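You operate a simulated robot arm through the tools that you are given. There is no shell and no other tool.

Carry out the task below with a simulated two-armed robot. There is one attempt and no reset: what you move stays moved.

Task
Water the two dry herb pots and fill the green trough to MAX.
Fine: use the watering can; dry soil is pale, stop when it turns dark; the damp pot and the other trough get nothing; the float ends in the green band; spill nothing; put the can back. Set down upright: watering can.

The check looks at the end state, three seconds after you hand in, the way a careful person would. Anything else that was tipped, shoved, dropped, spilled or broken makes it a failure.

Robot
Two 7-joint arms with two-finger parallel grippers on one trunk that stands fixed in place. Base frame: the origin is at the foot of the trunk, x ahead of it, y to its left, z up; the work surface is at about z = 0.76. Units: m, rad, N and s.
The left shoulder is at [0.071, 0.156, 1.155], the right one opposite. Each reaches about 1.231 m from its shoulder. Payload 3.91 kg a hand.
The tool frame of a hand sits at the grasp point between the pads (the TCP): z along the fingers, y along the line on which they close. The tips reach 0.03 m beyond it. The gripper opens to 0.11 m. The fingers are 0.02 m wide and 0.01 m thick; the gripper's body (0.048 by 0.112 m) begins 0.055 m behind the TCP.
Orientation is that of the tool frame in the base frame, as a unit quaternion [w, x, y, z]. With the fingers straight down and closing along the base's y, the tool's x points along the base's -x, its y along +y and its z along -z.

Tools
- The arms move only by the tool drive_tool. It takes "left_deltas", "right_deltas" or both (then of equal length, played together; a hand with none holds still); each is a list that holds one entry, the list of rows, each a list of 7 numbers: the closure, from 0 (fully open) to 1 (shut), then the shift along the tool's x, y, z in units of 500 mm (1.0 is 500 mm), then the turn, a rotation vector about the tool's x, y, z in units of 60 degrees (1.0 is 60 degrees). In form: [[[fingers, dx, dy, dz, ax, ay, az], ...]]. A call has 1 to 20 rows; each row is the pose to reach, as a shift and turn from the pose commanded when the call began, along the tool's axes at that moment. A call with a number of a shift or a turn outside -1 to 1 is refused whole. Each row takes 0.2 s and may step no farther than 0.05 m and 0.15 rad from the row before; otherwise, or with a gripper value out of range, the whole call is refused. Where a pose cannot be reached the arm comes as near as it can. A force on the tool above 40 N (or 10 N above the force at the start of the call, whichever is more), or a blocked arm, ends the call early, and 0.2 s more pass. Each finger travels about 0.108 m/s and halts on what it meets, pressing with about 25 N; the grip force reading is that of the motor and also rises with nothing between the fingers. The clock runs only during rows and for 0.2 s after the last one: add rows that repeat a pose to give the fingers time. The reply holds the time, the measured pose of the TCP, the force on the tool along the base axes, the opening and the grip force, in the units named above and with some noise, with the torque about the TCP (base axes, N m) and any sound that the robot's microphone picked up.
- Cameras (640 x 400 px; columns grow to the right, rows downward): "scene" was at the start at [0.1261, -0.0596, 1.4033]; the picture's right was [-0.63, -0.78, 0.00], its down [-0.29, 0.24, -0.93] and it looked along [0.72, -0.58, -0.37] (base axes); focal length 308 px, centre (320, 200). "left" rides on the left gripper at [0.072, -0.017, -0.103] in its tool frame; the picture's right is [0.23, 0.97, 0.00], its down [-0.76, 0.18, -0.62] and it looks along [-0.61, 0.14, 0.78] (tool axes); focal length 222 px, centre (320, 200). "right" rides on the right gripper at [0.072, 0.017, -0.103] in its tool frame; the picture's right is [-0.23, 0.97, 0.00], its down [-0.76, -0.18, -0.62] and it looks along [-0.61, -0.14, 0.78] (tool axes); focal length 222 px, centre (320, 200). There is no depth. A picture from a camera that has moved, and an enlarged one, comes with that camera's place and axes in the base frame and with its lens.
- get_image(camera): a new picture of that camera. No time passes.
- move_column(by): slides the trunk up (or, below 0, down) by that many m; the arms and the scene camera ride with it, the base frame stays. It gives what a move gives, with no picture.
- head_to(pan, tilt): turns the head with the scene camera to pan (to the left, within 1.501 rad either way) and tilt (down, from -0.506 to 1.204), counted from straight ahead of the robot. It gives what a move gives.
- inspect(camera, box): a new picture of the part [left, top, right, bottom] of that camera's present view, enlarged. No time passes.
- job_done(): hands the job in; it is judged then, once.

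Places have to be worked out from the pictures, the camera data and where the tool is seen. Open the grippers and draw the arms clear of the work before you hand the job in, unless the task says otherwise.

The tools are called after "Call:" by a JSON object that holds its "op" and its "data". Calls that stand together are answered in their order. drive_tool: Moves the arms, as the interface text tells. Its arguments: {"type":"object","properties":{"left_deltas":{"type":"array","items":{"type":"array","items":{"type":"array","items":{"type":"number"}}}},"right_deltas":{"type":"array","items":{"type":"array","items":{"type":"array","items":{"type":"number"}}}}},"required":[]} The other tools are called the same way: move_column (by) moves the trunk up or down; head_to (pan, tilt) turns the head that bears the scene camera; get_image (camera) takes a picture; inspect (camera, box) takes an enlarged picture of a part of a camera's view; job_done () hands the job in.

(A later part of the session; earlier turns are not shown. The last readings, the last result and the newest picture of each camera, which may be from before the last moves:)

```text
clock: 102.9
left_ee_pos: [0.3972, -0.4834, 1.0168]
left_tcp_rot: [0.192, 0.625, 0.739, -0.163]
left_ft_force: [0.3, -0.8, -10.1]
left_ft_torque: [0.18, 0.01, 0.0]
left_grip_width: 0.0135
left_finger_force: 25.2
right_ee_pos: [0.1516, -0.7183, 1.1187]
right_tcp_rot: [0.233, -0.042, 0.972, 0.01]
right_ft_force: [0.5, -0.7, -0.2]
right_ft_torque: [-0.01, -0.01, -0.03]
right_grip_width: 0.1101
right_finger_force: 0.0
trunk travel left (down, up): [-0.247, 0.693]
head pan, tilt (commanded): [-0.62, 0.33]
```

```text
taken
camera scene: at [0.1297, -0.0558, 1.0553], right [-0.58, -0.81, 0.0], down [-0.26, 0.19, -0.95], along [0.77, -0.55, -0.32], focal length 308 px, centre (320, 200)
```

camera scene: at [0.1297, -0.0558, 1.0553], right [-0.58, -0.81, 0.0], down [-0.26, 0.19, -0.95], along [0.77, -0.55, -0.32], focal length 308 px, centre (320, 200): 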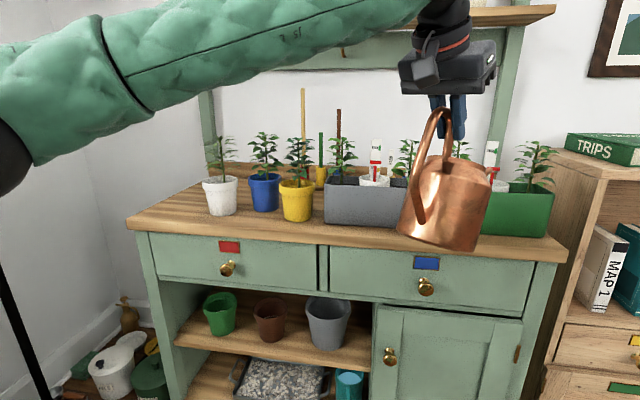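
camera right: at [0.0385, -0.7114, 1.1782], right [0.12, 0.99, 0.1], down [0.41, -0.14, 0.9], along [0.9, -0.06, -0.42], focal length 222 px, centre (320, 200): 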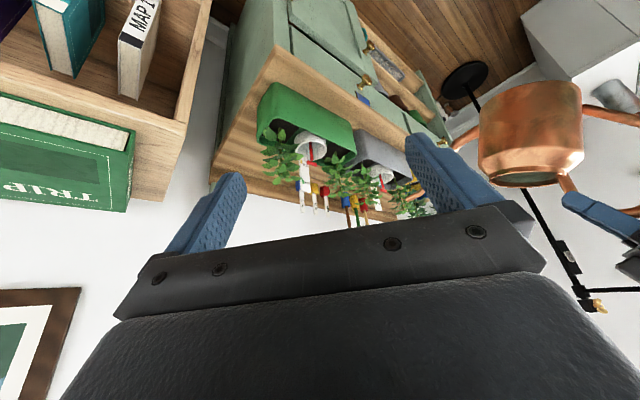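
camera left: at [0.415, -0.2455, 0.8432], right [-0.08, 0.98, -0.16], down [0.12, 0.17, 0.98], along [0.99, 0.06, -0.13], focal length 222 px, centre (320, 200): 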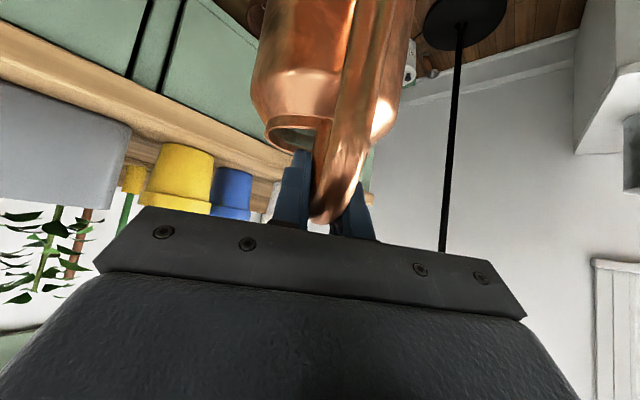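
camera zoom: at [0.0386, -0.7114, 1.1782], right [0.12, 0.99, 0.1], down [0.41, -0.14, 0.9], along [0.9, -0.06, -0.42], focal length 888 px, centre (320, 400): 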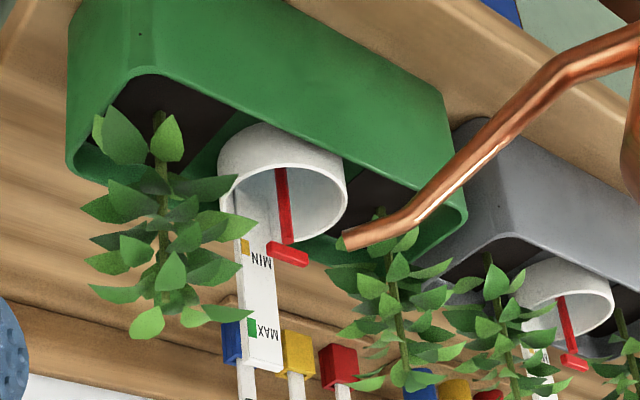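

The tip is at ≈[0.434, -0.717, 0.905], at the near inside edge of the cup. I move it 1.2 cm farther in and tilt 4°.

Call:
{"op": "drive_tool", "data": {"left_deltas": [[[1, -0.0151, 0.0027, 0.0009, 0, 0.0222, 0], [1, -0.0303, 0.0053, 0.0017, 0, 0.0445, 0], [1, -0.0454, 0.008, 0.0026, 0, 0.0667, 0], [1, -0.0454, 0.008, 0.0026, 0, 0.0667, 0]]]}}

Call:
{"op": "inspect", "data": {"camera": "right", "box": [280, 110, 360, 180]}}

```text
clock: 103.9
left_ee_pos: [0.4065, -0.5026, 1.0274]
left_tcp_rot: [0.166, 0.63, 0.745, -0.142]
left_ft_force: [0.3, 0.2, -10.3]
left_ft_torque: [0.07, -0.01, 0.0]
left_grip_width: 0.0135
left_finger_force: 24.3
right_ee_pos: [0.1504, -0.7188, 1.1201]
right_tcp_rot: [0.233, -0.042, 0.972, 0.01]
right_ft_force: [0.3, 0.0, -0.2]
right_ft_torque: [0.02, 0.01, 0.02]
right_grip_width: 0.11
right_finger_force: 0.1
trunk travel left (down, up): [-0.247, 0.693]
head pan, tilt (commanded): [-0.62, 0.33]
```

```text
5.71 times, centred on (320, 145) of right
camera zoom: at [0.0385, -0.7115, 1.1781], right [0.12, 0.99, 0.1], down [0.41, -0.14, 0.9], along [0.9, -0.06, -0.42], focal length 1269 px, centre (320, 514)
```

zoom: 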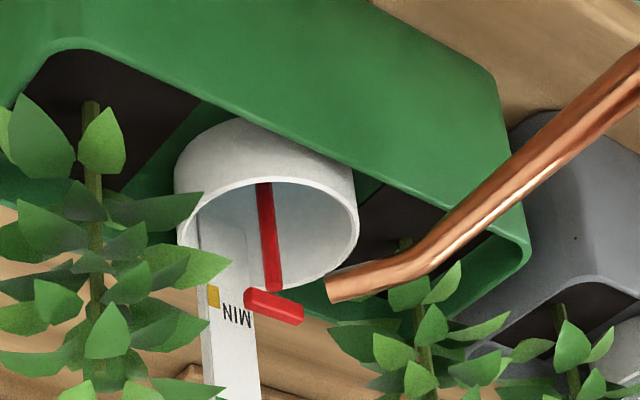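

The tip is well inside the cup's outline. I tilt 3° more, tip held.

Call:
{"op": "drive_tool", "data": {"left_deltas": [[[1, -0.0113, 0, -0.0076, 0, 0.025, 0], [1, -0.0226, 0, -0.0152, 0, 0.05, 0], [1, -0.0226, 0, -0.0152, 0, 0.05, 0]]]}}

Call:
{"op": "inspect", "data": {"camera": "right", "box": [280, 110, 360, 180]}}

```text
clock: 104.7
left_ee_pos: [0.4061, -0.5096, 1.0374]
left_tcp_rot: [0.146, 0.634, 0.749, -0.124]
left_ft_force: [-0.2, -0.5, -9.5]
left_ft_torque: [-0.01, 0.0, -0.02]
left_grip_width: 0.0132
left_finger_force: 24.8
right_ee_pos: [0.1514, -0.7189, 1.1195]
right_tcp_rot: [0.234, -0.041, 0.971, 0.01]
right_ft_force: [0.6, 0.9, 0.0]
right_ft_torque: [-0.01, 0.06, 0.02]
right_grip_width: 0.11
right_finger_force: 0.0
trunk travel left (down, up): [-0.247, 0.693]
head pan, tilt (commanded): [-0.62, 0.33]
```

```text
5.71 times, centred on (320, 145) of right
camera zoom: at [0.0386, -0.7115, 1.1781], right [0.12, 0.99, 0.1], down [0.41, -0.14, 0.9], along [0.9, -0.06, -0.42], focal length 1269 px, centre (320, 514)
```

zoom: 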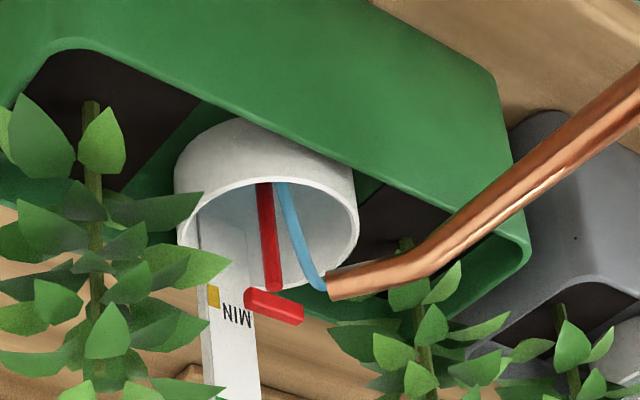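

Water is running into the green cup beside the float stem. I keep pouring and watch the float against the gauge.

Call:
{"op": "drive_tool", "data": {"left_deltas": [[[1, 0, 0, 0, 0, 0, 0], [1, 0, 0, 0, 0, 0, 0], [1, 0, 0, 0, 0, 0, 0], [1, 0, 0, 0, 0, 0, 0], [1, 0, 0, 0, 0, 0, 0], [1, 0, 0, 0, 0, 0, 0]]]}}

Call:
{"op": "inspect", "data": {"camera": "right", "box": [280, 110, 360, 210]}}

Call:
{"op": "inspect", "data": {"camera": "scene", "box": [430, 110, 550, 240]}}

```text
clock: 106.1
left_ee_pos: [0.406, -0.5091, 1.0381]
left_tcp_rot: [0.147, 0.634, 0.749, -0.126]
left_ft_force: [-0.6, 0.0, -10.2]
left_ft_torque: [-0.02, -0.05, 0.03]
left_grip_width: 0.0134
left_finger_force: 25.1
right_ee_pos: [0.1507, -0.7195, 1.119]
right_tcp_rot: [0.233, -0.042, 0.972, 0.01]
right_ft_force: [0.4, 0.2, 0.3]
right_ft_torque: [0.02, 0.04, -0.03]
right_grip_width: 0.1101
right_finger_force: 0.0
trunk travel left (down, up): [-0.247, 0.693]
head pan, tilt (commanded): [-0.62, 0.33]
```

```text
4.00 times, centred on (320, 160) of right
camera zoom: at [0.0385, -0.7115, 1.1781], right [0.12, 0.99, 0.1], down [0.41, -0.14, 0.9], along [0.9, -0.06, -0.42], focal length 888 px, centre (320, 360)
```

zoom: 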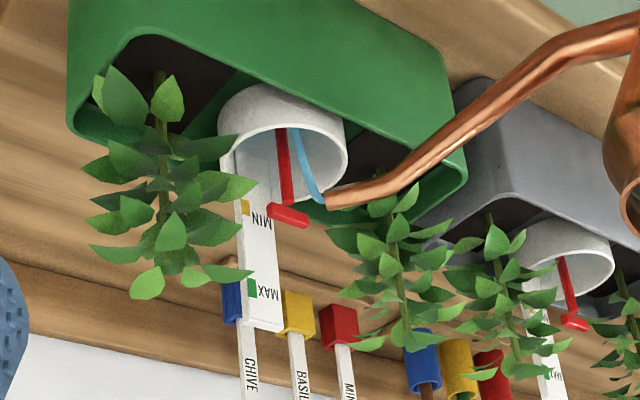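

```text
3.08 times, centred on (490, 175) of scene
camera zoom: at [0.1296, -0.0559, 1.0553], right [-0.58, -0.81, 0.0], down [-0.26, 0.19, -0.95], along [0.77, -0.55, -0.32], focal length 949 px, centre (-203, 277)
```

zoom: 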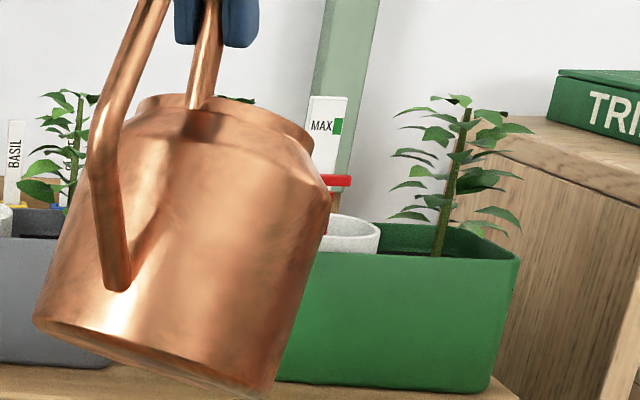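

The float has barely moved yet, so the trough takes a fair volume. I increase the tilt by 2° and continue.

Call:
{"op": "drive_tool", "data": {"left_deltas": [[[1, -0.0096, 0, -0.0128, 0, 0.0333, 0], [1, -0.0096, 0, -0.0128, 0, 0.0333, 0], [1, -0.0096, 0, -0.0128, 0, 0.0333, 0], [1, -0.0096, 0, -0.0128, 0, 0.0333, 0], [1, -0.0096, 0, -0.0128, 0, 0.0333, 0]]]}}

Call:
{"op": "inspect", "data": {"camera": "right", "box": [280, 110, 360, 210]}}

Call:
{"op": "inspect", "data": {"camera": "scene", "box": [460, 130, 530, 200]}}

```text
clock: 107.3
left_ee_pos: [0.4067, -0.5112, 1.0459]
left_tcp_rot: [0.133, 0.636, 0.752, -0.113]
left_ft_force: [-0.1, 0.7, -10.4]
left_ft_torque: [-0.1, -0.03, 0.0]
left_grip_width: 0.0133
left_finger_force: 25.0
right_ee_pos: [0.1513, -0.7185, 1.1192]
right_tcp_rot: [0.233, -0.042, 0.972, 0.011]
right_ft_force: [-0.1, -0.4, 0.3]
right_ft_torque: [0.0, 0.02, -0.01]
right_grip_width: 0.11
right_finger_force: 0.1
trunk travel left (down, up): [-0.247, 0.693]
head pan, tilt (commanded): [-0.62, 0.33]
```

```text
4.00 times, centred on (320, 160) of right
camera zoom: at [0.0385, -0.7115, 1.1781], right [0.12, 0.99, 0.1], down [0.41, -0.14, 0.9], along [0.9, -0.06, -0.42], focal length 888 px, centre (320, 360)
```

zoom: 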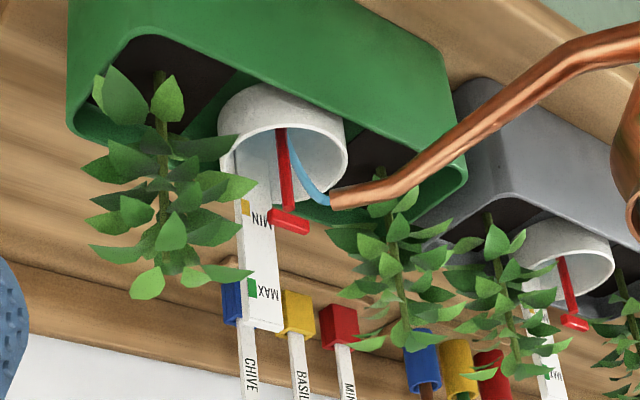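

```text
5.71 times, centred on (495, 165) of scene
camera zoom: at [0.1297, -0.0559, 1.0553], right [-0.58, -0.81, 0.0], down [-0.26, 0.19, -0.95], along [0.77, -0.55, -0.32], focal length 1762 px, centre (-680, 400)
```

zoom: 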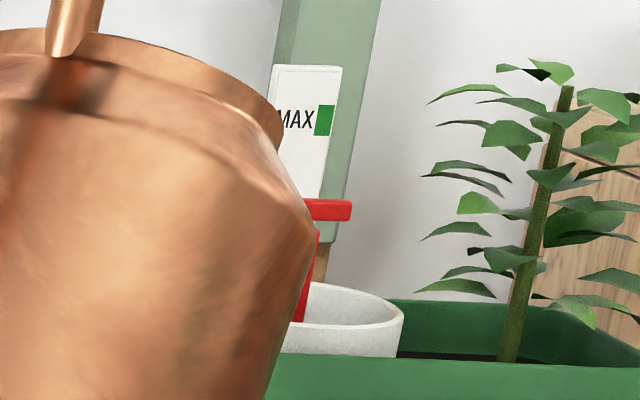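

The float is rising now (bar z≈0.905; MAX band centre computed at z≈0.935 ±0.006). I add 2° more and draw the tip back a few millimetres.

Call:
{"op": "drive_tool", "data": {"left_deltas": [[[1, -0.0074, 0, -0.0132, 0, 0.0333, 0], [1, -0.0074, 0, -0.0132, 0, 0.0333, 0], [1, -0.0074, 0, -0.0132, 0, 0.0333, 0], [1, -0.0074, 0, -0.0132, 0, 0.0333, 0], [1, -0.0074, 0, -0.0132, 0, 0.0333, 0]]]}}

Call:
{"op": "inspect", "data": {"camera": "right", "box": [280, 110, 360, 210]}}

Call:
{"op": "inspect", "data": {"camera": "scene", "box": [460, 130, 530, 200]}}

```text
clock: 108.5
left_ee_pos: [0.4087, -0.5122, 1.0545]
left_tcp_rot: [0.121, 0.637, 0.754, -0.103]
left_ft_force: [1.1, -0.1, -9.3]
left_ft_torque: [-0.13, -0.02, 0.01]
left_grip_width: 0.0133
left_finger_force: 25.0
right_ee_pos: [0.1514, -0.7183, 1.1195]
right_tcp_rot: [0.234, -0.041, 0.971, 0.009]
right_ft_force: [0.3, 0.1, 0.5]
right_ft_torque: [0.0, 0.0, 0.04]
right_grip_width: 0.1099
right_finger_force: 0.0
trunk travel left (down, up): [-0.247, 0.693]
head pan, tilt (commanded): [-0.62, 0.33]
```

```text
4.00 times, centred on (320, 160) of right
camera zoom: at [0.0385, -0.7115, 1.1781], right [0.12, 0.99, 0.1], down [0.41, -0.14, 0.9], along [0.9, -0.06, -0.42], focal length 888 px, centre (320, 360)
```

zoom: 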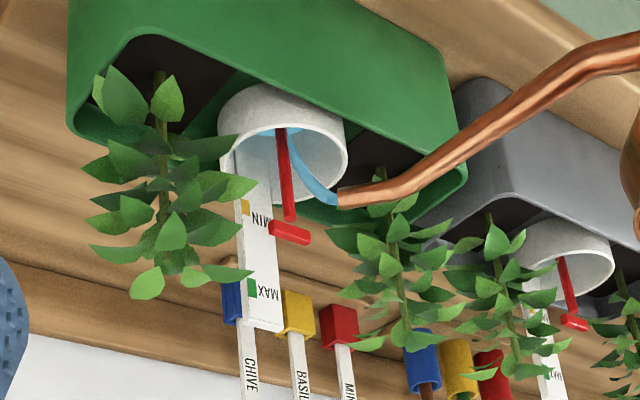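

```text
5.71 times, centred on (495, 165) of scene
camera zoom: at [0.1296, -0.0559, 1.0553], right [-0.58, -0.81, 0.0], down [-0.26, 0.19, -0.95], along [0.77, -0.55, -0.32], focal length 1762 px, centre (-680, 400)
```

zoom: 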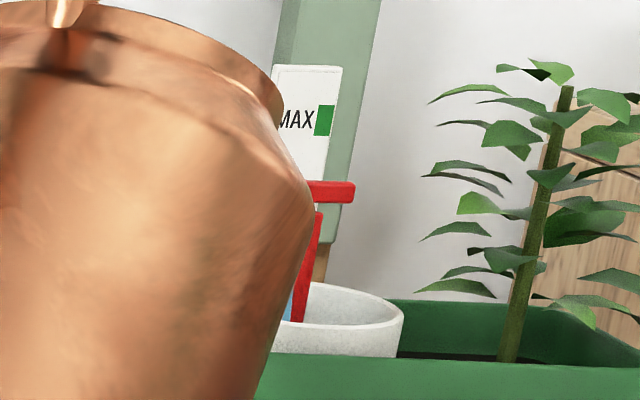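

Rising steadily: bar z≈0.912. Another second at this tilt.

Call:
{"op": "drive_tool", "data": {"left_deltas": [[[1, 0, 0, 0, 0, 0, 0], [1, 0, 0, 0, 0, 0, 0], [1, 0, 0, 0, 0, 0, 0], [1, 0, 0, 0, 0, 0, 0], [1, 0, 0, 0, 0, 0, 0]]]}}

Call:
{"op": "inspect", "data": {"camera": "right", "box": [280, 110, 360, 210]}}

Call:
{"op": "inspect", "data": {"camera": "scene", "box": [460, 130, 530, 200]}}

```text
clock: 109.7
left_ee_pos: [0.4074, -0.5113, 1.0535]
left_tcp_rot: [0.12, 0.638, 0.754, -0.102]
left_ft_force: [-0.5, 0.0, -8.9]
left_ft_torque: [-0.1, 0.0, 0.01]
left_grip_width: 0.0133
left_finger_force: 25.7
right_ee_pos: [0.1514, -0.718, 1.1194]
right_tcp_rot: [0.234, -0.042, 0.971, 0.01]
right_ft_force: [-0.1, -0.9, 0.0]
right_ft_torque: [-0.01, 0.01, -0.01]
right_grip_width: 0.11
right_finger_force: 0.0
trunk travel left (down, up): [-0.247, 0.693]
head pan, tilt (commanded): [-0.62, 0.33]
```

```text
4.00 times, centred on (320, 160) of right
camera zoom: at [0.0385, -0.7115, 1.1781], right [0.12, 0.99, 0.1], down [0.41, -0.14, 0.9], along [0.9, -0.06, -0.42], focal length 888 px, centre (320, 360)
```

zoom: 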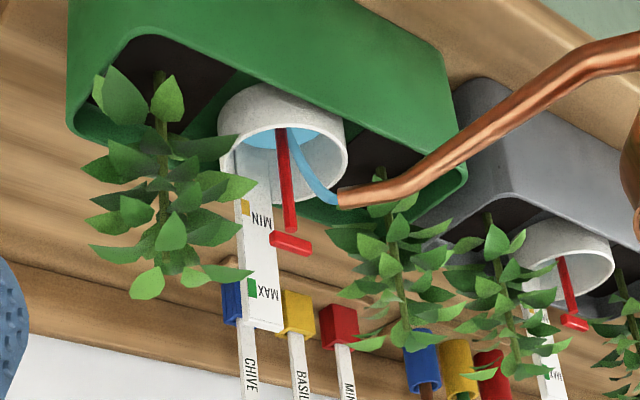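

```text
5.71 times, centred on (495, 165) of scene
camera zoom: at [0.1296, -0.0559, 1.0553], right [-0.58, -0.81, 0.0], down [-0.26, 0.19, -0.95], along [0.77, -0.55, -0.32], focal length 1762 px, centre (-680, 400)
```

zoom: 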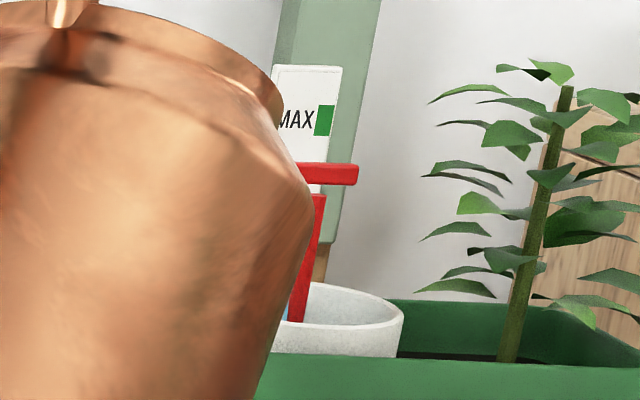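

Bar z≈0.919. Another 1.2 s.

Call:
{"op": "drive_tool", "data": {"left_deltas": [[[1, 0, 0, 0, 0, 0, 0], [1, 0, 0, 0, 0, 0, 0], [1, 0, 0, 0, 0, 0, 0], [1, 0, 0, 0, 0, 0, 0], [1, 0, 0, 0, 0, 0, 0]]]}}

Call:
{"op": "inspect", "data": {"camera": "right", "box": [280, 110, 360, 210]}}

Call:
{"op": "inspect", "data": {"camera": "scene", "box": [460, 130, 530, 200]}}

```text
clock: 110.9
left_ee_pos: [0.4076, -0.5116, 1.0532]
left_tcp_rot: [0.12, 0.637, 0.755, -0.102]
left_ft_force: [0.6, 1.0, -9.6]
left_ft_torque: [-0.1, -0.02, -0.02]
left_grip_width: 0.0132
left_finger_force: 25.3
right_ee_pos: [0.1512, -0.7179, 1.1194]
right_tcp_rot: [0.234, -0.042, 0.971, 0.01]
right_ft_force: [0.3, -0.7, -0.1]
right_ft_torque: [-0.01, -0.03, 0.01]
right_grip_width: 0.1104
right_finger_force: 0.0
trunk travel left (down, up): [-0.247, 0.693]
head pan, tilt (commanded): [-0.62, 0.33]
```

```text
4.00 times, centred on (320, 160) of right
camera zoom: at [0.0385, -0.7115, 1.1781], right [0.12, 0.99, 0.1], down [0.41, -0.14, 0.9], along [0.9, -0.06, -0.42], focal length 888 px, centre (320, 360)
```

zoom: 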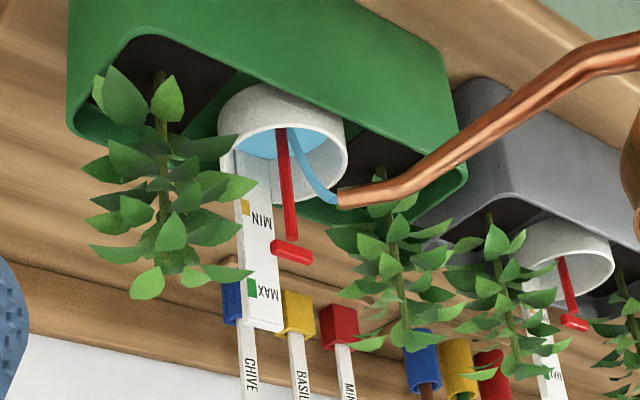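

```text
5.71 times, centred on (495, 165) of scene
camera zoom: at [0.1296, -0.0559, 1.0553], right [-0.58, -0.81, 0.0], down [-0.26, 0.19, -0.95], along [0.77, -0.55, -0.32], focal length 1762 px, centre (-680, 400)
```

zoom: 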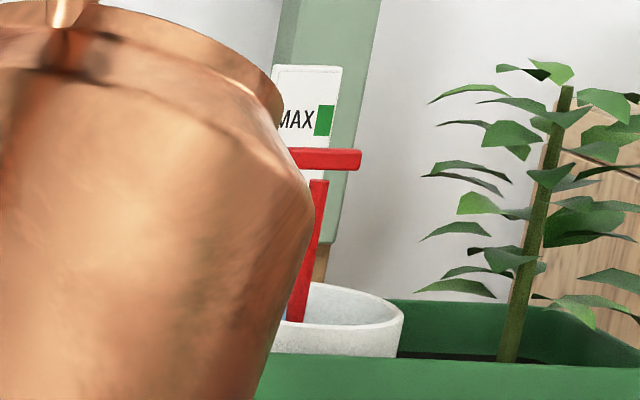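

Bar z≈0.925. One more second, then I check again.

Call:
{"op": "drive_tool", "data": {"left_deltas": [[[1, 0, 0, 0, 0, 0, 0], [1, 0, 0, 0, 0, 0, 0], [1, 0, 0, 0, 0, 0, 0], [1, 0, 0, 0, 0, 0, 0]]]}}

Call:
{"op": "inspect", "data": {"camera": "right", "box": [280, 110, 360, 210]}}

Call:
{"op": "inspect", "data": {"camera": "scene", "box": [460, 130, 530, 200]}}

```text
clock: 111.9
left_ee_pos: [0.4066, -0.5117, 1.0543]
left_tcp_rot: [0.12, 0.637, 0.754, -0.102]
left_ft_force: [0.5, -0.2, -8.7]
left_ft_torque: [-0.15, -0.03, -0.01]
left_grip_width: 0.0133
left_finger_force: 25.0
right_ee_pos: [0.1512, -0.7179, 1.1193]
right_tcp_rot: [0.233, -0.041, 0.972, 0.01]
right_ft_force: [-0.1, -0.9, 0.3]
right_ft_torque: [0.01, -0.02, 0.01]
right_grip_width: 0.1099
right_finger_force: 0.1
trunk travel left (down, up): [-0.247, 0.693]
head pan, tilt (commanded): [-0.62, 0.33]
```

```text
4.00 times, centred on (320, 160) of right
camera zoom: at [0.0385, -0.7115, 1.1781], right [0.12, 0.99, 0.1], down [0.41, -0.14, 0.9], along [0.9, -0.06, -0.42], focal length 888 px, centre (320, 360)
```

zoom: 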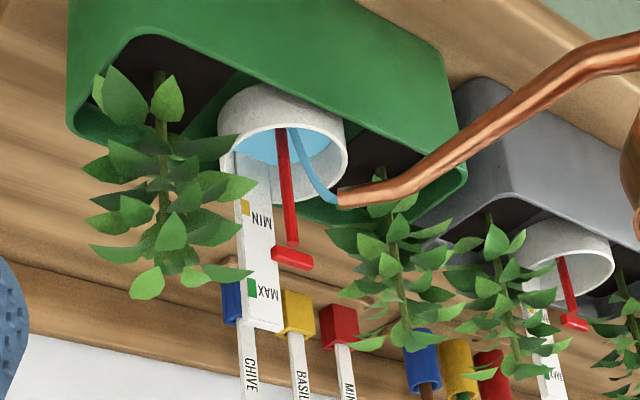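

```text
5.71 times, centred on (495, 165) of scene
camera zoom: at [0.1296, -0.0559, 1.0553], right [-0.58, -0.81, 0.0], down [-0.26, 0.19, -0.95], along [0.77, -0.55, -0.32], focal length 1762 px, centre (-680, 400)
```

zoom: 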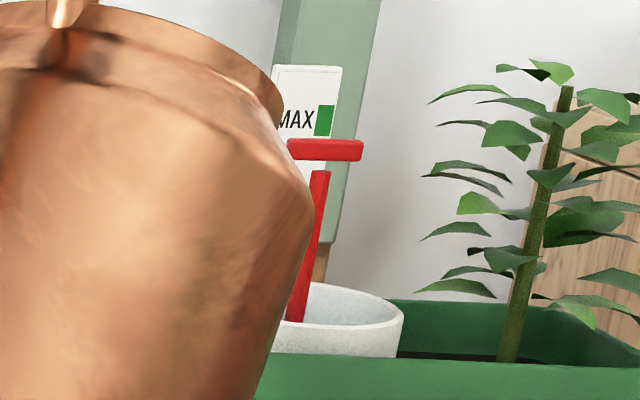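

Bar z≈0.928, just at the band's lower edge; flow is slowing. Another 1.2 s.

Call:
{"op": "drive_tool", "data": {"left_deltas": [[[1, 0, 0, 0, 0, 0, 0], [1, 0, 0, 0, 0, 0, 0], [1, 0, 0, 0, 0, 0, 0], [1, 0, 0, 0, 0, 0, 0], [1, 0, 0, 0, 0, 0, 0]]]}}

Call:
{"op": "inspect", "data": {"camera": "right", "box": [280, 110, 360, 210]}}

Call:
{"op": "inspect", "data": {"camera": "scene", "box": [460, 130, 530, 200]}}

```text
clock: 113.1
left_ee_pos: [0.4076, -0.5119, 1.0537]
left_tcp_rot: [0.12, 0.638, 0.754, -0.103]
left_ft_force: [0.6, 0.2, -7.9]
left_ft_torque: [-0.09, 0.0, -0.01]
left_grip_width: 0.0133
left_finger_force: 24.8
right_ee_pos: [0.1514, -0.718, 1.119]
right_tcp_rot: [0.233, -0.041, 0.972, 0.01]
right_ft_force: [0.4, -0.6, 0.5]
right_ft_torque: [-0.02, 0.01, 0.01]
right_grip_width: 0.1102
right_finger_force: 0.0
trunk travel left (down, up): [-0.247, 0.693]
head pan, tilt (commanded): [-0.62, 0.33]
```

```text
4.00 times, centred on (320, 160) of right
camera zoom: at [0.0385, -0.7115, 1.1781], right [0.12, 0.99, 0.1], down [0.41, -0.14, 0.9], along [0.9, -0.06, -0.42], focal length 888 px, centre (320, 360)
```

zoom: 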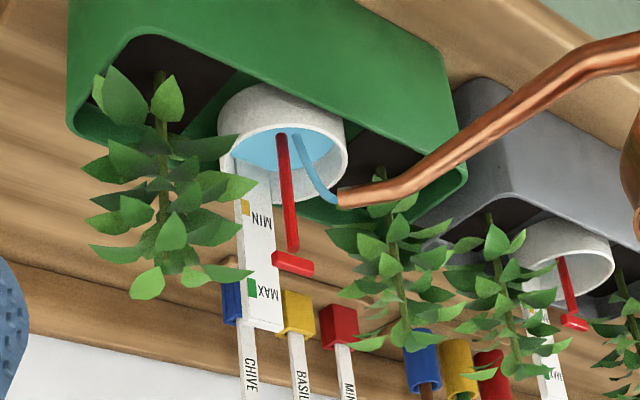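

```text
5.71 times, centred on (495, 165) of scene
camera zoom: at [0.1296, -0.0559, 1.0553], right [-0.58, -0.81, 0.0], down [-0.26, 0.19, -0.95], along [0.77, -0.55, -0.32], focal length 1762 px, centre (-680, 400)
```

zoom: 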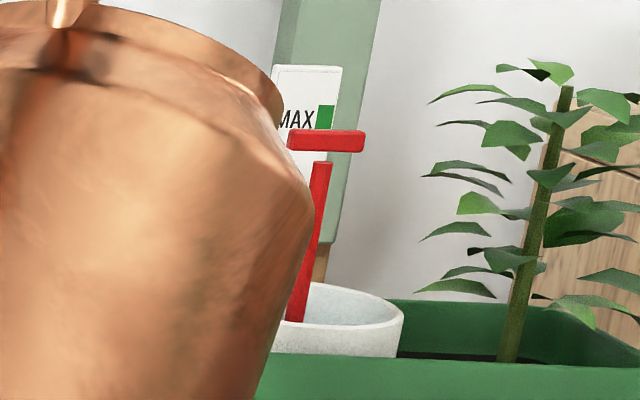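

Bar z≈0.9315, inside the band by my estimate; I give it a little under a second more to reach the middle, then tilt back at once.

Call:
{"op": "drive_tool", "data": {"left_deltas": [[[1, 0, 0, 0, 0, 0, 0], [1, 0, 0, 0, 0, 0, 0], [1, 0, 0, 0, 0, 0, 0]]]}}

Call:
{"op": "inspect", "data": {"camera": "right", "box": [280, 110, 360, 210]}}

Call:
{"op": "inspect", "data": {"camera": "scene", "box": [460, 130, 530, 200]}}

```text
clock: 113.9
left_ee_pos: [0.4062, -0.5118, 1.0536]
left_tcp_rot: [0.121, 0.637, 0.755, -0.103]
left_ft_force: [-0.4, 0.0, -8.6]
left_ft_torque: [-0.12, -0.04, 0.0]
left_grip_width: 0.0132
left_finger_force: 24.3
right_ee_pos: [0.1517, -0.719, 1.1197]
right_tcp_rot: [0.233, -0.041, 0.972, 0.01]
right_ft_force: [-0.3, -0.2, -1.1]
right_ft_torque: [0.0, 0.04, 0.01]
right_grip_width: 0.11
right_finger_force: 0.0
trunk travel left (down, up): [-0.247, 0.693]
head pan, tilt (commanded): [-0.62, 0.33]
```

```text
4.00 times, centred on (320, 160) of right
camera zoom: at [0.0385, -0.7115, 1.1781], right [0.12, 0.99, 0.1], down [0.41, -0.14, 0.9], along [0.9, -0.06, -0.42], focal length 888 px, centre (320, 360)
```

zoom: 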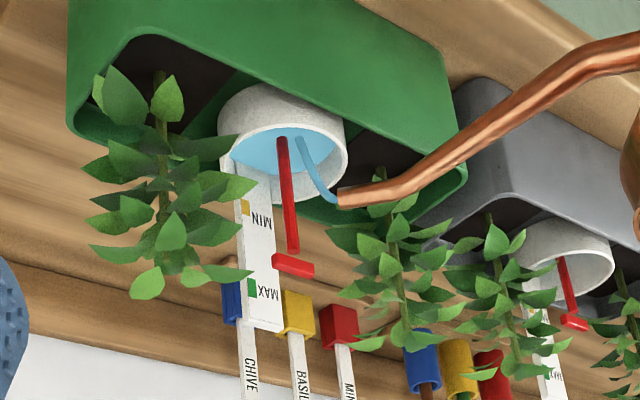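

```text
5.71 times, centred on (495, 165) of scene
camera zoom: at [0.1296, -0.0559, 1.0553], right [-0.58, -0.81, 0.0], down [-0.26, 0.19, -0.95], along [0.77, -0.55, -0.32], focal length 1762 px, centre (-680, 400)
```

zoom: 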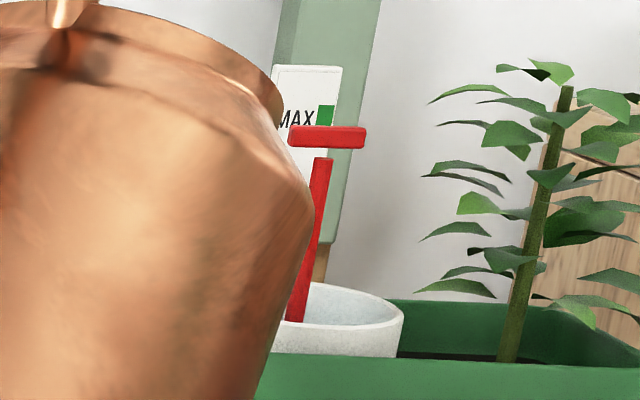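

Bar z≈0.933–0.934, in the band. I tilt back now, keeping the tip above the cup.

Call:
{"op": "drive_tool", "data": {"left_deltas": [[[1, 0.0235, 0, 0.0088, 0, -0.0667, 0], [1, 0.047, 0, 0.0176, 0, -0.1333, 0], [1, 0.047, 0, 0.0176, 0, -0.1333, 0], [1, 0.047, 0, 0.0176, 0, -0.1333, 0]]]}}

Call:
{"op": "inspect", "data": {"camera": "right", "box": [280, 110, 360, 210]}}

Call:
{"op": "inspect", "data": {"camera": "scene", "box": [460, 130, 530, 200]}}

```text
clock: 114.9
left_ee_pos: [0.4032, -0.4923, 1.038]
left_tcp_rot: [0.172, 0.629, 0.744, -0.148]
left_ft_force: [0.0, -0.1, -8.9]
left_ft_torque: [0.06, 0.03, -0.03]
left_grip_width: 0.0134
left_finger_force: 25.1
right_ee_pos: [0.1509, -0.7183, 1.1199]
right_tcp_rot: [0.232, -0.041, 0.972, 0.01]
right_ft_force: [-0.3, -1.4, 0.3]
right_ft_torque: [0.0, 0.0, -0.01]
right_grip_width: 0.11
right_finger_force: 0.0
trunk travel left (down, up): [-0.247, 0.693]
head pan, tilt (commanded): [-0.62, 0.33]
```

```text
4.00 times, centred on (320, 160) of right
camera zoom: at [0.0386, -0.7114, 1.1782], right [0.12, 0.99, 0.1], down [0.41, -0.14, 0.9], along [0.9, -0.06, -0.42], focal length 888 px, centre (320, 360)
```

zoom: 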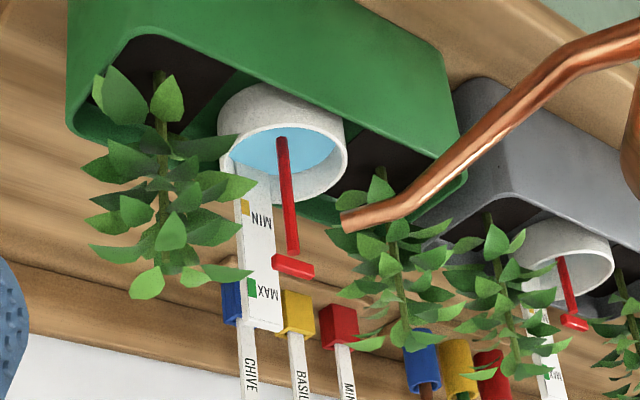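

```text
5.71 times, centred on (495, 165) of scene
camera zoom: at [0.1296, -0.0558, 1.0553], right [-0.58, -0.81, 0.0], down [-0.26, 0.19, -0.95], along [0.77, -0.55, -0.32], focal length 1762 px, centre (-680, 400)
```

zoom: 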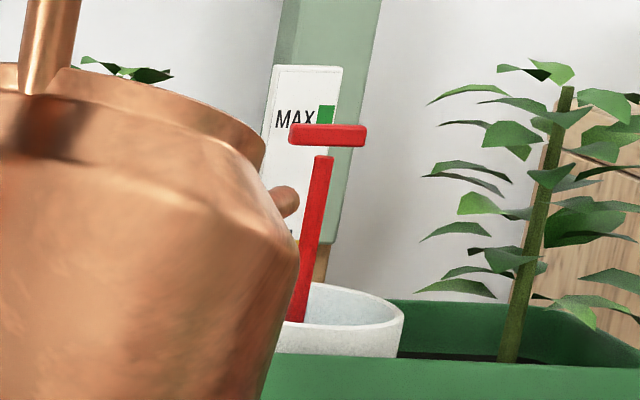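

Flow stopped with the float bar at z≈0.934. I retreat the can back and up from the trough.

Call:
{"op": "drive_tool", "data": {"left_deltas": [[[1, 0.0255, 0, -0.0236, 0, 0, 0], [1, 0.0511, 0, -0.0473, 0, 0, 0], [1, 0.0766, 0, -0.0709, 0, 0, 0], [1, 0.1021, 0, -0.0945, 0, 0, 0], [1, 0.1277, 0, -0.1182, 0, 0, 0], [1, 0.1532, 0, -0.1418, 0, 0, 0], [1, 0.1532, 0, -0.1418, 0, 0, 0]]]}}

Call:
{"op": "get_image", "data": {"camera": "scene"}}

Call:
{"op": "inspect", "data": {"camera": "scene", "box": [440, 120, 560, 230]}}

Call:
{"op": "get_image", "data": {"camera": "right"}}

```text
clock: 116.5
left_ee_pos: [0.3884, -0.3939, 1.0689]
left_tcp_rot: [0.173, 0.628, 0.744, -0.147]
left_ft_force: [-0.1, -0.7, -8.3]
left_ft_torque: [0.08, 0.02, 0.01]
left_grip_width: 0.0136
left_finger_force: 25.1
right_ee_pos: [0.1519, -0.7184, 1.1194]
right_tcp_rot: [0.233, -0.041, 0.972, 0.01]
right_ft_force: [0.2, 0.8, 0.6]
right_ft_torque: [0.0, -0.02, -0.02]
right_grip_width: 0.11
right_finger_force: 0.1
trunk travel left (down, up): [-0.247, 0.693]
head pan, tilt (commanded): [-0.62, 0.33]
```

```text
taken
camera scene: at [0.1296, -0.0558, 1.0553], right [-0.58, -0.81, 0.0], down [-0.26, 0.19, -0.95], along [0.77, -0.55, -0.32], focal length 308 px, centre (320, 200)
```

scene: 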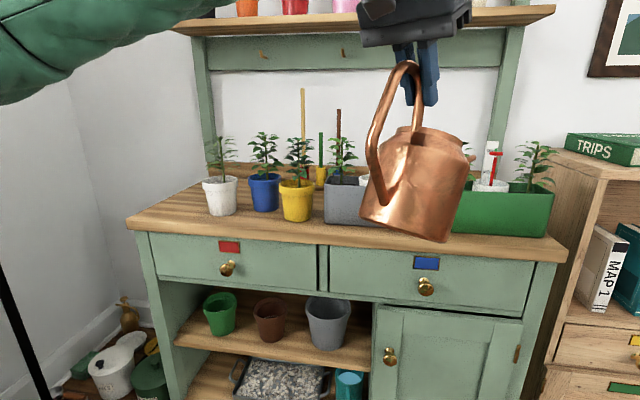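

```text
3.64 times, centred on (500, 175) of scene
camera zoom: at [0.1296, -0.0558, 1.0553], right [-0.58, -0.81, 0.0], down [-0.26, 0.19, -0.95], along [0.77, -0.55, -0.32], focal length 1122 px, centre (-334, 291)
```

zoom: 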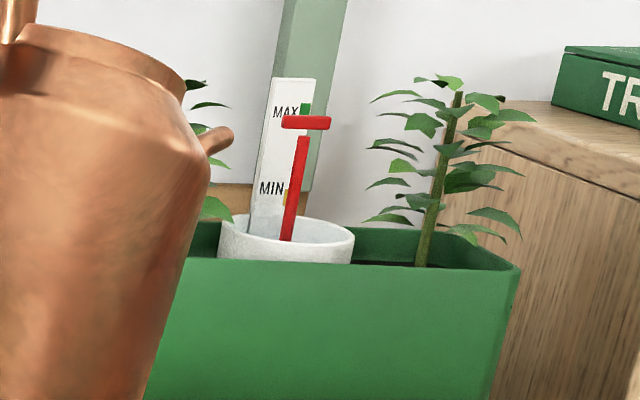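

```text
taken
camera right: at [0.0385, -0.7114, 1.1781], right [0.12, 0.99, 0.1], down [0.41, -0.14, 0.9], along [0.9, -0.06, -0.42], focal length 222 px, centre (320, 200)
```

right: 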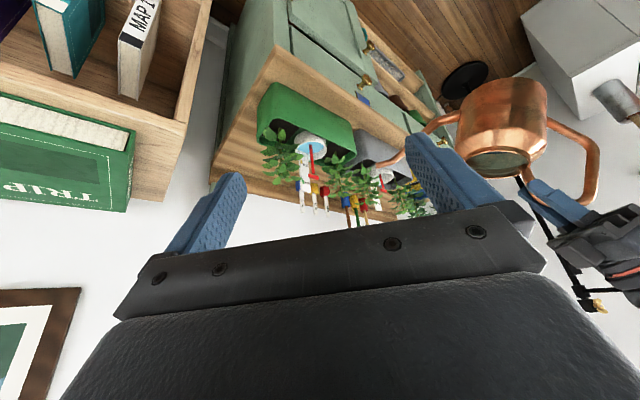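

To judge the float without parallax, I lower the trunk 12 cm so the head camera is level with the MAX mark.

Call:
{"op": "move_column", "data": {"by": -0.12}}

Call:
{"op": "get_image", "data": {"camera": "scene"}}

Call:
{"op": "inspect", "data": {"camera": "scene", "box": [450, 60, 540, 160]}}

```text
clock: 118.0
left_ee_pos: [0.3871, -0.394, 0.9487]
left_tcp_rot: [0.173, 0.629, 0.743, -0.148]
left_ft_force: [0.2, 0.1, -7.8]
left_ft_torque: [0.08, -0.02, 0.01]
left_grip_width: 0.0136
left_finger_force: 24.7
right_ee_pos: [0.1513, -0.7174, 0.9996]
right_tcp_rot: [0.233, -0.042, 0.971, 0.01]
right_ft_force: [-0.7, 0.2, -0.9]
right_ft_torque: [-0.02, 0.02, -0.02]
right_grip_width: 0.1102
right_finger_force: 0.1
trunk travel left (down, up): [-0.127, 0.813]
head pan, tilt (commanded): [-0.62, 0.33]
```

```text
taken
camera scene: at [0.1294, -0.0555, 0.9355], right [-0.58, -0.81, 0.0], down [-0.26, 0.19, -0.95], along [0.77, -0.55, -0.32], focal length 308 px, centre (320, 200)
```

scene: 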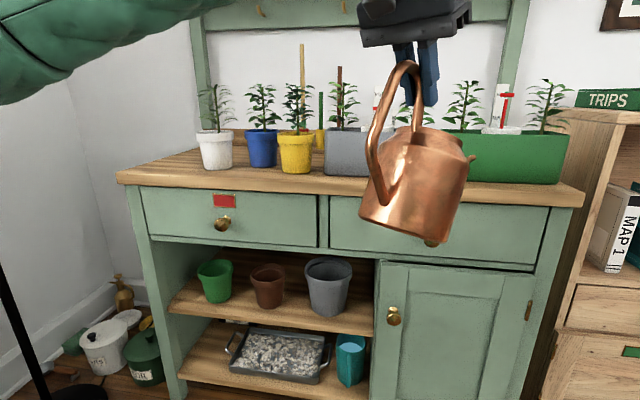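

```text
4.00 times, centred on (495, 110) of scene
camera zoom: at [0.1294, -0.0555, 0.9355], right [-0.58, -0.81, 0.0], down [-0.26, 0.19, -0.95], along [0.77, -0.55, -0.32], focal length 1234 px, centre (-380, 560)
```

zoom: 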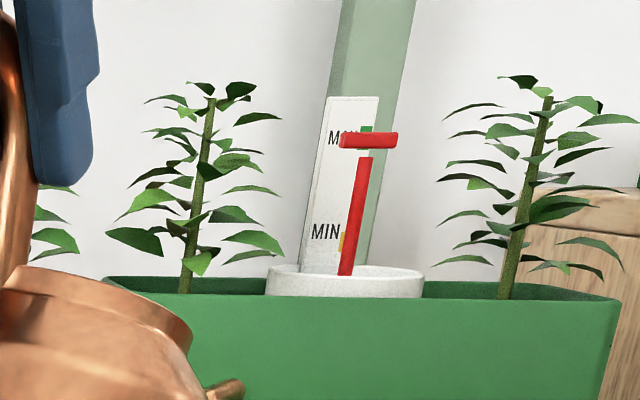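

In the level view the red bar sits across the green MAX band (bar centre ≈1.7 mm below the band's middle), so the trough is done. Now I return the can: first up and back from the trough, then yaw it counter-clockwise.

Call:
{"op": "drive_tool", "data": {"left_deltas": [[[1, -0.0056, -0.0108, -0.0422, 0, 0, 0], [1, -0.0111, -0.0216, -0.0845, 0, 0, 0], [1, -0.0167, -0.0324, -0.1267, 0, 0, 0], [1, -0.0222, -0.0432, -0.169, 0, 0, 0], [1, -0.0278, -0.054, -0.2112, 0, 0, 0], [1, -0.0278, -0.054, -0.2112, -0.0417, 0, -0.0857], [1, -0.0278, -0.054, -0.2112, -0.0834, 0, -0.1714], [1, -0.0278, -0.054, -0.2112, -0.1251, 0, -0.2571], [1, -0.0278, -0.054, -0.2112, -0.1669, 0, -0.3429], [1, -0.0278, -0.054, -0.2112, -0.2086, 0, -0.4286], [1, -0.0278, -0.054, -0.2112, -0.2503, 0, -0.5143], [1, -0.0278, -0.054, -0.2112, -0.292, 0, -0.6], [1, -0.0278, -0.054, -0.2112, -0.292, 0, -0.6]]]}}

Call:
{"op": "get_image", "data": {"camera": "scene"}}

```text
clock: 120.8
left_ee_pos: [0.3551, -0.3639, 1.0488]
left_tcp_rot: [0.211, 0.336, 0.914, -0.08]
left_ft_force: [-0.2, 0.5, -8.7]
left_ft_torque: [0.02, 0.04, 0.0]
left_grip_width: 0.0133
left_finger_force: 25.6
right_ee_pos: [0.151, -0.719, 0.9997]
right_tcp_rot: [0.233, -0.042, 0.971, 0.011]
right_ft_force: [-0.2, 0.9, 0.2]
right_ft_torque: [0.03, 0.01, -0.01]
right_grip_width: 0.1098
right_finger_force: 0.0
trunk travel left (down, up): [-0.127, 0.813]
head pan, tilt (commanded): [-0.62, 0.33]
```

```text
taken
camera scene: at [0.1294, -0.0556, 0.9353], right [-0.58, -0.81, 0.0], down [-0.26, 0.19, -0.95], along [0.77, -0.55, -0.32], focal length 308 px, centre (320, 200)
```

scene: 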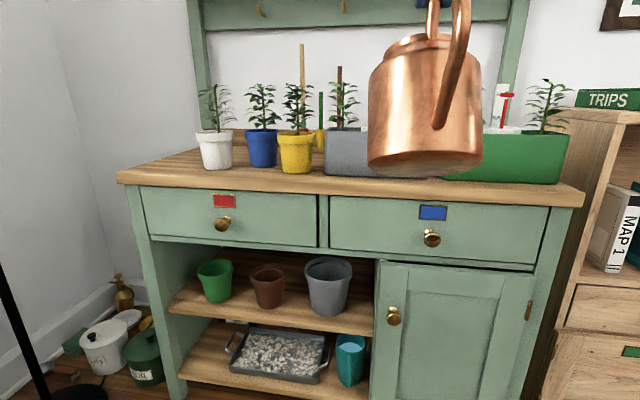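

Next I complete the yaw to about -5° and carry the can left toward its end of the bench, staying in front of it.

Call:
{"op": "drive_tool", "data": {"left_deltas": [[[1, 0, 0, 0, -0.044, 0, -0.09], [1, 0, 0, 0, -0.088, 0, -0.18], [1, 0, 0, 0, -0.132, 0, -0.27], [1, 0, 0, 0, -0.175, 0, -0.36], [1, 0, 0, 0, -0.219, 0, -0.449], [1, 0, 0, 0, -0.263, 0, -0.539], [1, -0.0063, 0.0391, 0.0112, -0.263, 0, -0.539], [1, -0.0127, 0.0782, 0.0224, -0.263, 0, -0.539], [1, -0.019, 0.1173, 0.0335, -0.263, 0, -0.539], [1, -0.0254, 0.1564, 0.0447, -0.263, 0, -0.539], [1, -0.0317, 0.1955, 0.0559, -0.263, 0, -0.539], [1, -0.0381, 0.2345, 0.0671, -0.263, 0, -0.539], [1, -0.0444, 0.2736, 0.0783, -0.263, 0, -0.539], [1, -0.0508, 0.3127, 0.0895, -0.263, 0, -0.539], [1, -0.0571, 0.3518, 0.1006, -0.263, 0, -0.539], [1, -0.0635, 0.3909, 0.1118, -0.263, 0, -0.539], [1, -0.0698, 0.43, 0.123, -0.263, 0, -0.539], [1, -0.0698, 0.43, 0.123, -0.263, 0, -0.539]]]}}

Call:
{"op": "head_to", "data": {"pan": -0.25, "tilt": 0.15}}

Call:
{"op": "get_image", "data": {"camera": "scene"}}

```text
clock: 124.6
left_ee_pos: [0.5388, -0.24, 1.0088]
left_tcp_rot: [0.224, 0.038, 0.974, -0.011]
left_ft_force: [0.7, 0.4, -8.8]
left_ft_torque: [-0.01, 0.05, 0.01]
left_grip_width: 0.0133
left_finger_force: 25.1
right_ee_pos: [0.1503, -0.7177, 1.0004]
right_tcp_rot: [0.233, -0.041, 0.972, 0.01]
right_ft_force: [-0.4, -0.5, -0.3]
right_ft_torque: [0.02, 0.0, 0.02]
right_grip_width: 0.1099
right_finger_force: 0.0
trunk travel left (down, up): [-0.127, 0.813]
head pan, tilt (commanded): [-0.62, 0.33]
```

```text
clock: 125.5
left_ee_pos: [0.5396, -0.24, 1.0097]
left_tcp_rot: [0.224, 0.037, 0.974, -0.011]
left_ft_force: [-0.3, -0.1, -7.4]
left_ft_torque: [0.03, 0.08, 0.0]
left_grip_width: 0.0132
left_finger_force: 25.1
right_ee_pos: [0.1511, -0.7186, 1.0001]
right_tcp_rot: [0.233, -0.042, 0.972, 0.011]
right_ft_force: [-0.6, -0.1, 0.9]
right_ft_torque: [0.01, 0.01, 0.04]
right_grip_width: 0.11
right_finger_force: 0.1
trunk travel left (down, up): [-0.127, 0.813]
head pan, tilt (commanded): [-0.25, 0.15]
```

```text
taken
camera scene: at [0.1436, -0.0243, 0.952], right [-0.25, -0.97, 0.0], down [-0.15, 0.04, -0.99], along [0.96, -0.24, -0.15], focal length 308 px, centre (320, 200)
```

scene: 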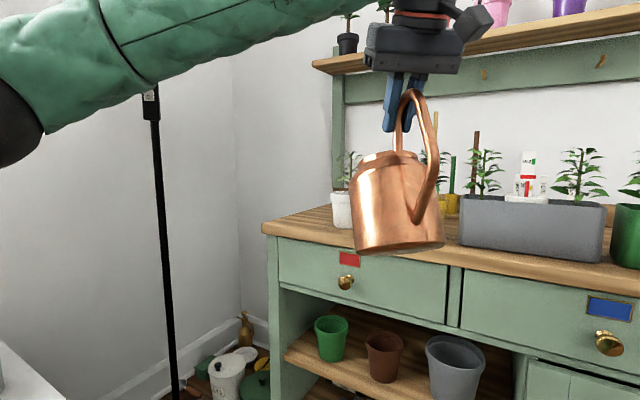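

All clear. I bring the can upright (un-tilting 27°, which accounts for the ~8° nose-down offset in the grip) while moving toward the left end.

Call:
{"op": "drive_tool", "data": {"left_deltas": [[[1, -0.0142, 0.0084, 0.0158, 0, -0.075, 0], [1, -0.0285, 0.0168, 0.0315, 0, -0.15, 0], [1, -0.0427, 0.0252, 0.0473, 0, -0.225, 0], [1, -0.0569, 0.0336, 0.0631, 0, -0.3, 0], [1, -0.0712, 0.042, 0.0788, 0, -0.375, 0], [1, -0.0854, 0.0504, 0.0946, 0, -0.45, 0], [1, -0.0854, 0.0504, 0.0946, 0, -0.45, 0]]]}}

Call:
{"op": "get_image", "data": {"camera": "scene"}}

Call:
{"op": "get_image", "data": {"camera": "left"}}

```text
clock: 127.1
left_ee_pos: [0.6005, -0.2178, 0.9836]
left_tcp_rot: [0.445, 0.033, 0.895, -0.019]
left_ft_force: [0.1, -0.7, -7.9]
left_ft_torque: [0.0, 0.61, -0.01]
left_grip_width: 0.0133
left_finger_force: 24.9
right_ee_pos: [0.1515, -0.7185, 0.9995]
right_tcp_rot: [0.233, -0.042, 0.972, 0.01]
right_ft_force: [0.3, 0.0, -0.5]
right_ft_torque: [0.01, 0.04, -0.01]
right_grip_width: 0.1098
right_finger_force: 0.1
trunk travel left (down, up): [-0.127, 0.813]
head pan, tilt (commanded): [-0.25, 0.15]
```

```text
taken
camera scene: at [0.1437, -0.0242, 0.952], right [-0.25, -0.97, 0.0], down [-0.15, 0.04, -0.99], along [0.96, -0.24, -0.15], focal length 308 px, centre (320, 200)
```

scene: 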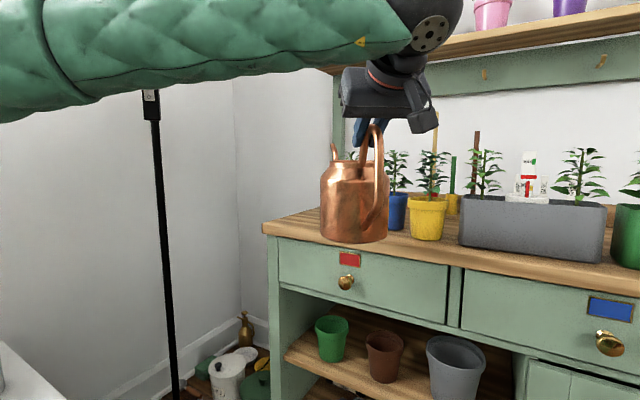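

```text
taken
camera left: at [0.4735, -0.2241, 0.9884], right [-0.06, 0.98, -0.19], down [-0.02, 0.18, 0.98], along [1.0, 0.06, 0.01], focal length 222 px, centre (320, 200)
```

left: 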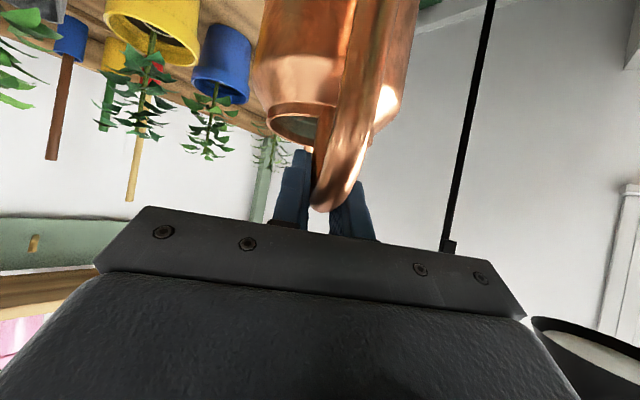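

The can hangs upright-looking; torque 0.61 N·m. I inspect its attitude and the forearm-to-lamp situation.

Call:
{"op": "inspect", "data": {"camera": "scene", "box": [290, 110, 430, 260]}}

Call:
{"op": "head_to", "data": {"pan": 0.1, "tilt": -0.1}}

Call:
{"op": "get_image", "data": {"camera": "scene"}}

```text
2.67 times, centred on (360, 185) of scene
camera zoom: at [0.1437, -0.0242, 0.952], right [-0.25, -0.97, 0.0], down [-0.15, 0.04, -0.99], along [0.96, -0.24, -0.15], focal length 822 px, centre (213, 240)
```

zoom: 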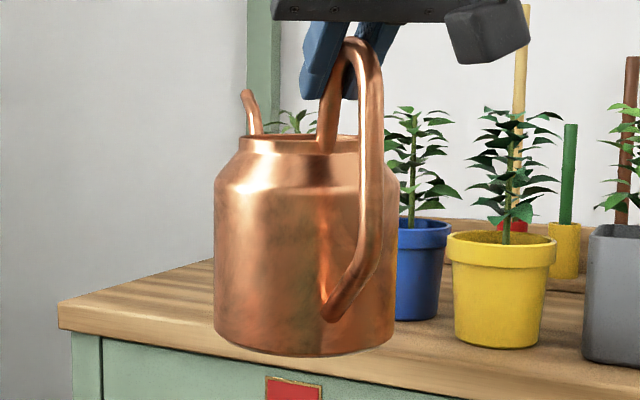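

```text
clock: 127.9
left_ee_pos: [0.5997, -0.2169, 0.9851]
left_tcp_rot: [0.445, 0.032, 0.895, -0.018]
left_ft_force: [-0.3, 0.6, -8.9]
left_ft_torque: [0.07, 0.58, 0.02]
left_grip_width: 0.0133
left_finger_force: 25.4
right_ee_pos: [0.1517, -0.7194, 1.0003]
right_tcp_rot: [0.233, -0.041, 0.972, 0.01]
right_ft_force: [0.2, -0.5, 0.6]
right_ft_torque: [0.03, 0.01, 0.01]
right_grip_width: 0.1101
right_finger_force: 0.0
trunk travel left (down, up): [-0.127, 0.813]
head pan, tilt (commanded): [0.099, -0.099]
```

```text
taken
camera scene: at [0.1405, 0.0073, 0.9746], right [0.1, -1.0, 0.0], down [0.1, 0.01, -1.0], along [0.99, 0.1, 0.1], focal length 308 px, centre (320, 200)
```

scene: 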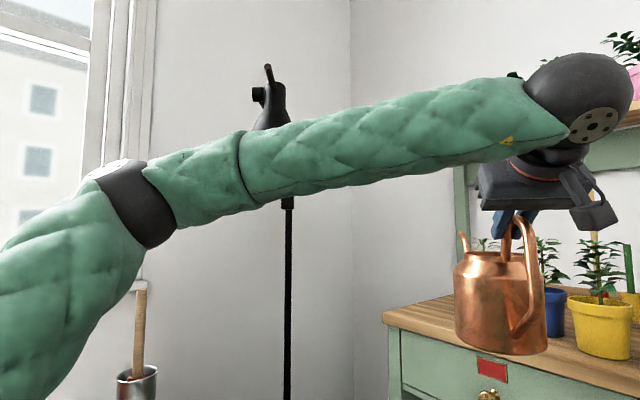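

The can looks tilted back about 3–4° now, so the true grip offset is ~4°; I'll add +4° of hand pitch. The forearm is on the robot's side of the lamp, with space. I raise the trunk 7 cm to regain reach.

Call:
{"op": "move_column", "data": {"by": 0.073}}

Call:
{"op": "get_image", "data": {"camera": "scene"}}

```text
clock: 129.0
left_ee_pos: [0.6007, -0.2177, 1.0558]
left_tcp_rot: [0.445, 0.033, 0.895, -0.019]
left_ft_force: [-0.8, 0.1, -8.2]
left_ft_torque: [0.04, 0.59, 0.02]
left_grip_width: 0.0133
left_finger_force: 24.7
right_ee_pos: [0.1508, -0.7196, 1.073]
right_tcp_rot: [0.233, -0.042, 0.972, 0.01]
right_ft_force: [-0.4, -0.2, -0.6]
right_ft_torque: [0.0, -0.03, -0.03]
right_grip_width: 0.1102
right_finger_force: 0.0
trunk travel left (down, up): [-0.2, 0.74]
head pan, tilt (commanded): [0.099, -0.099]
```

```text
taken
camera scene: at [0.1407, 0.0071, 1.0474], right [0.1, -1.0, 0.0], down [0.1, 0.01, -1.0], along [0.99, 0.1, 0.1], focal length 308 px, centre (320, 200)
```

scene: 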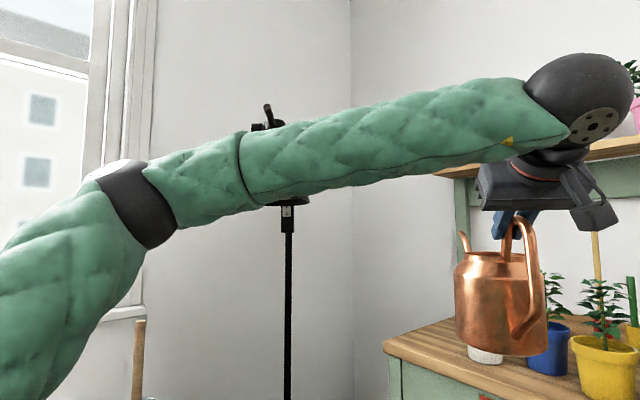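

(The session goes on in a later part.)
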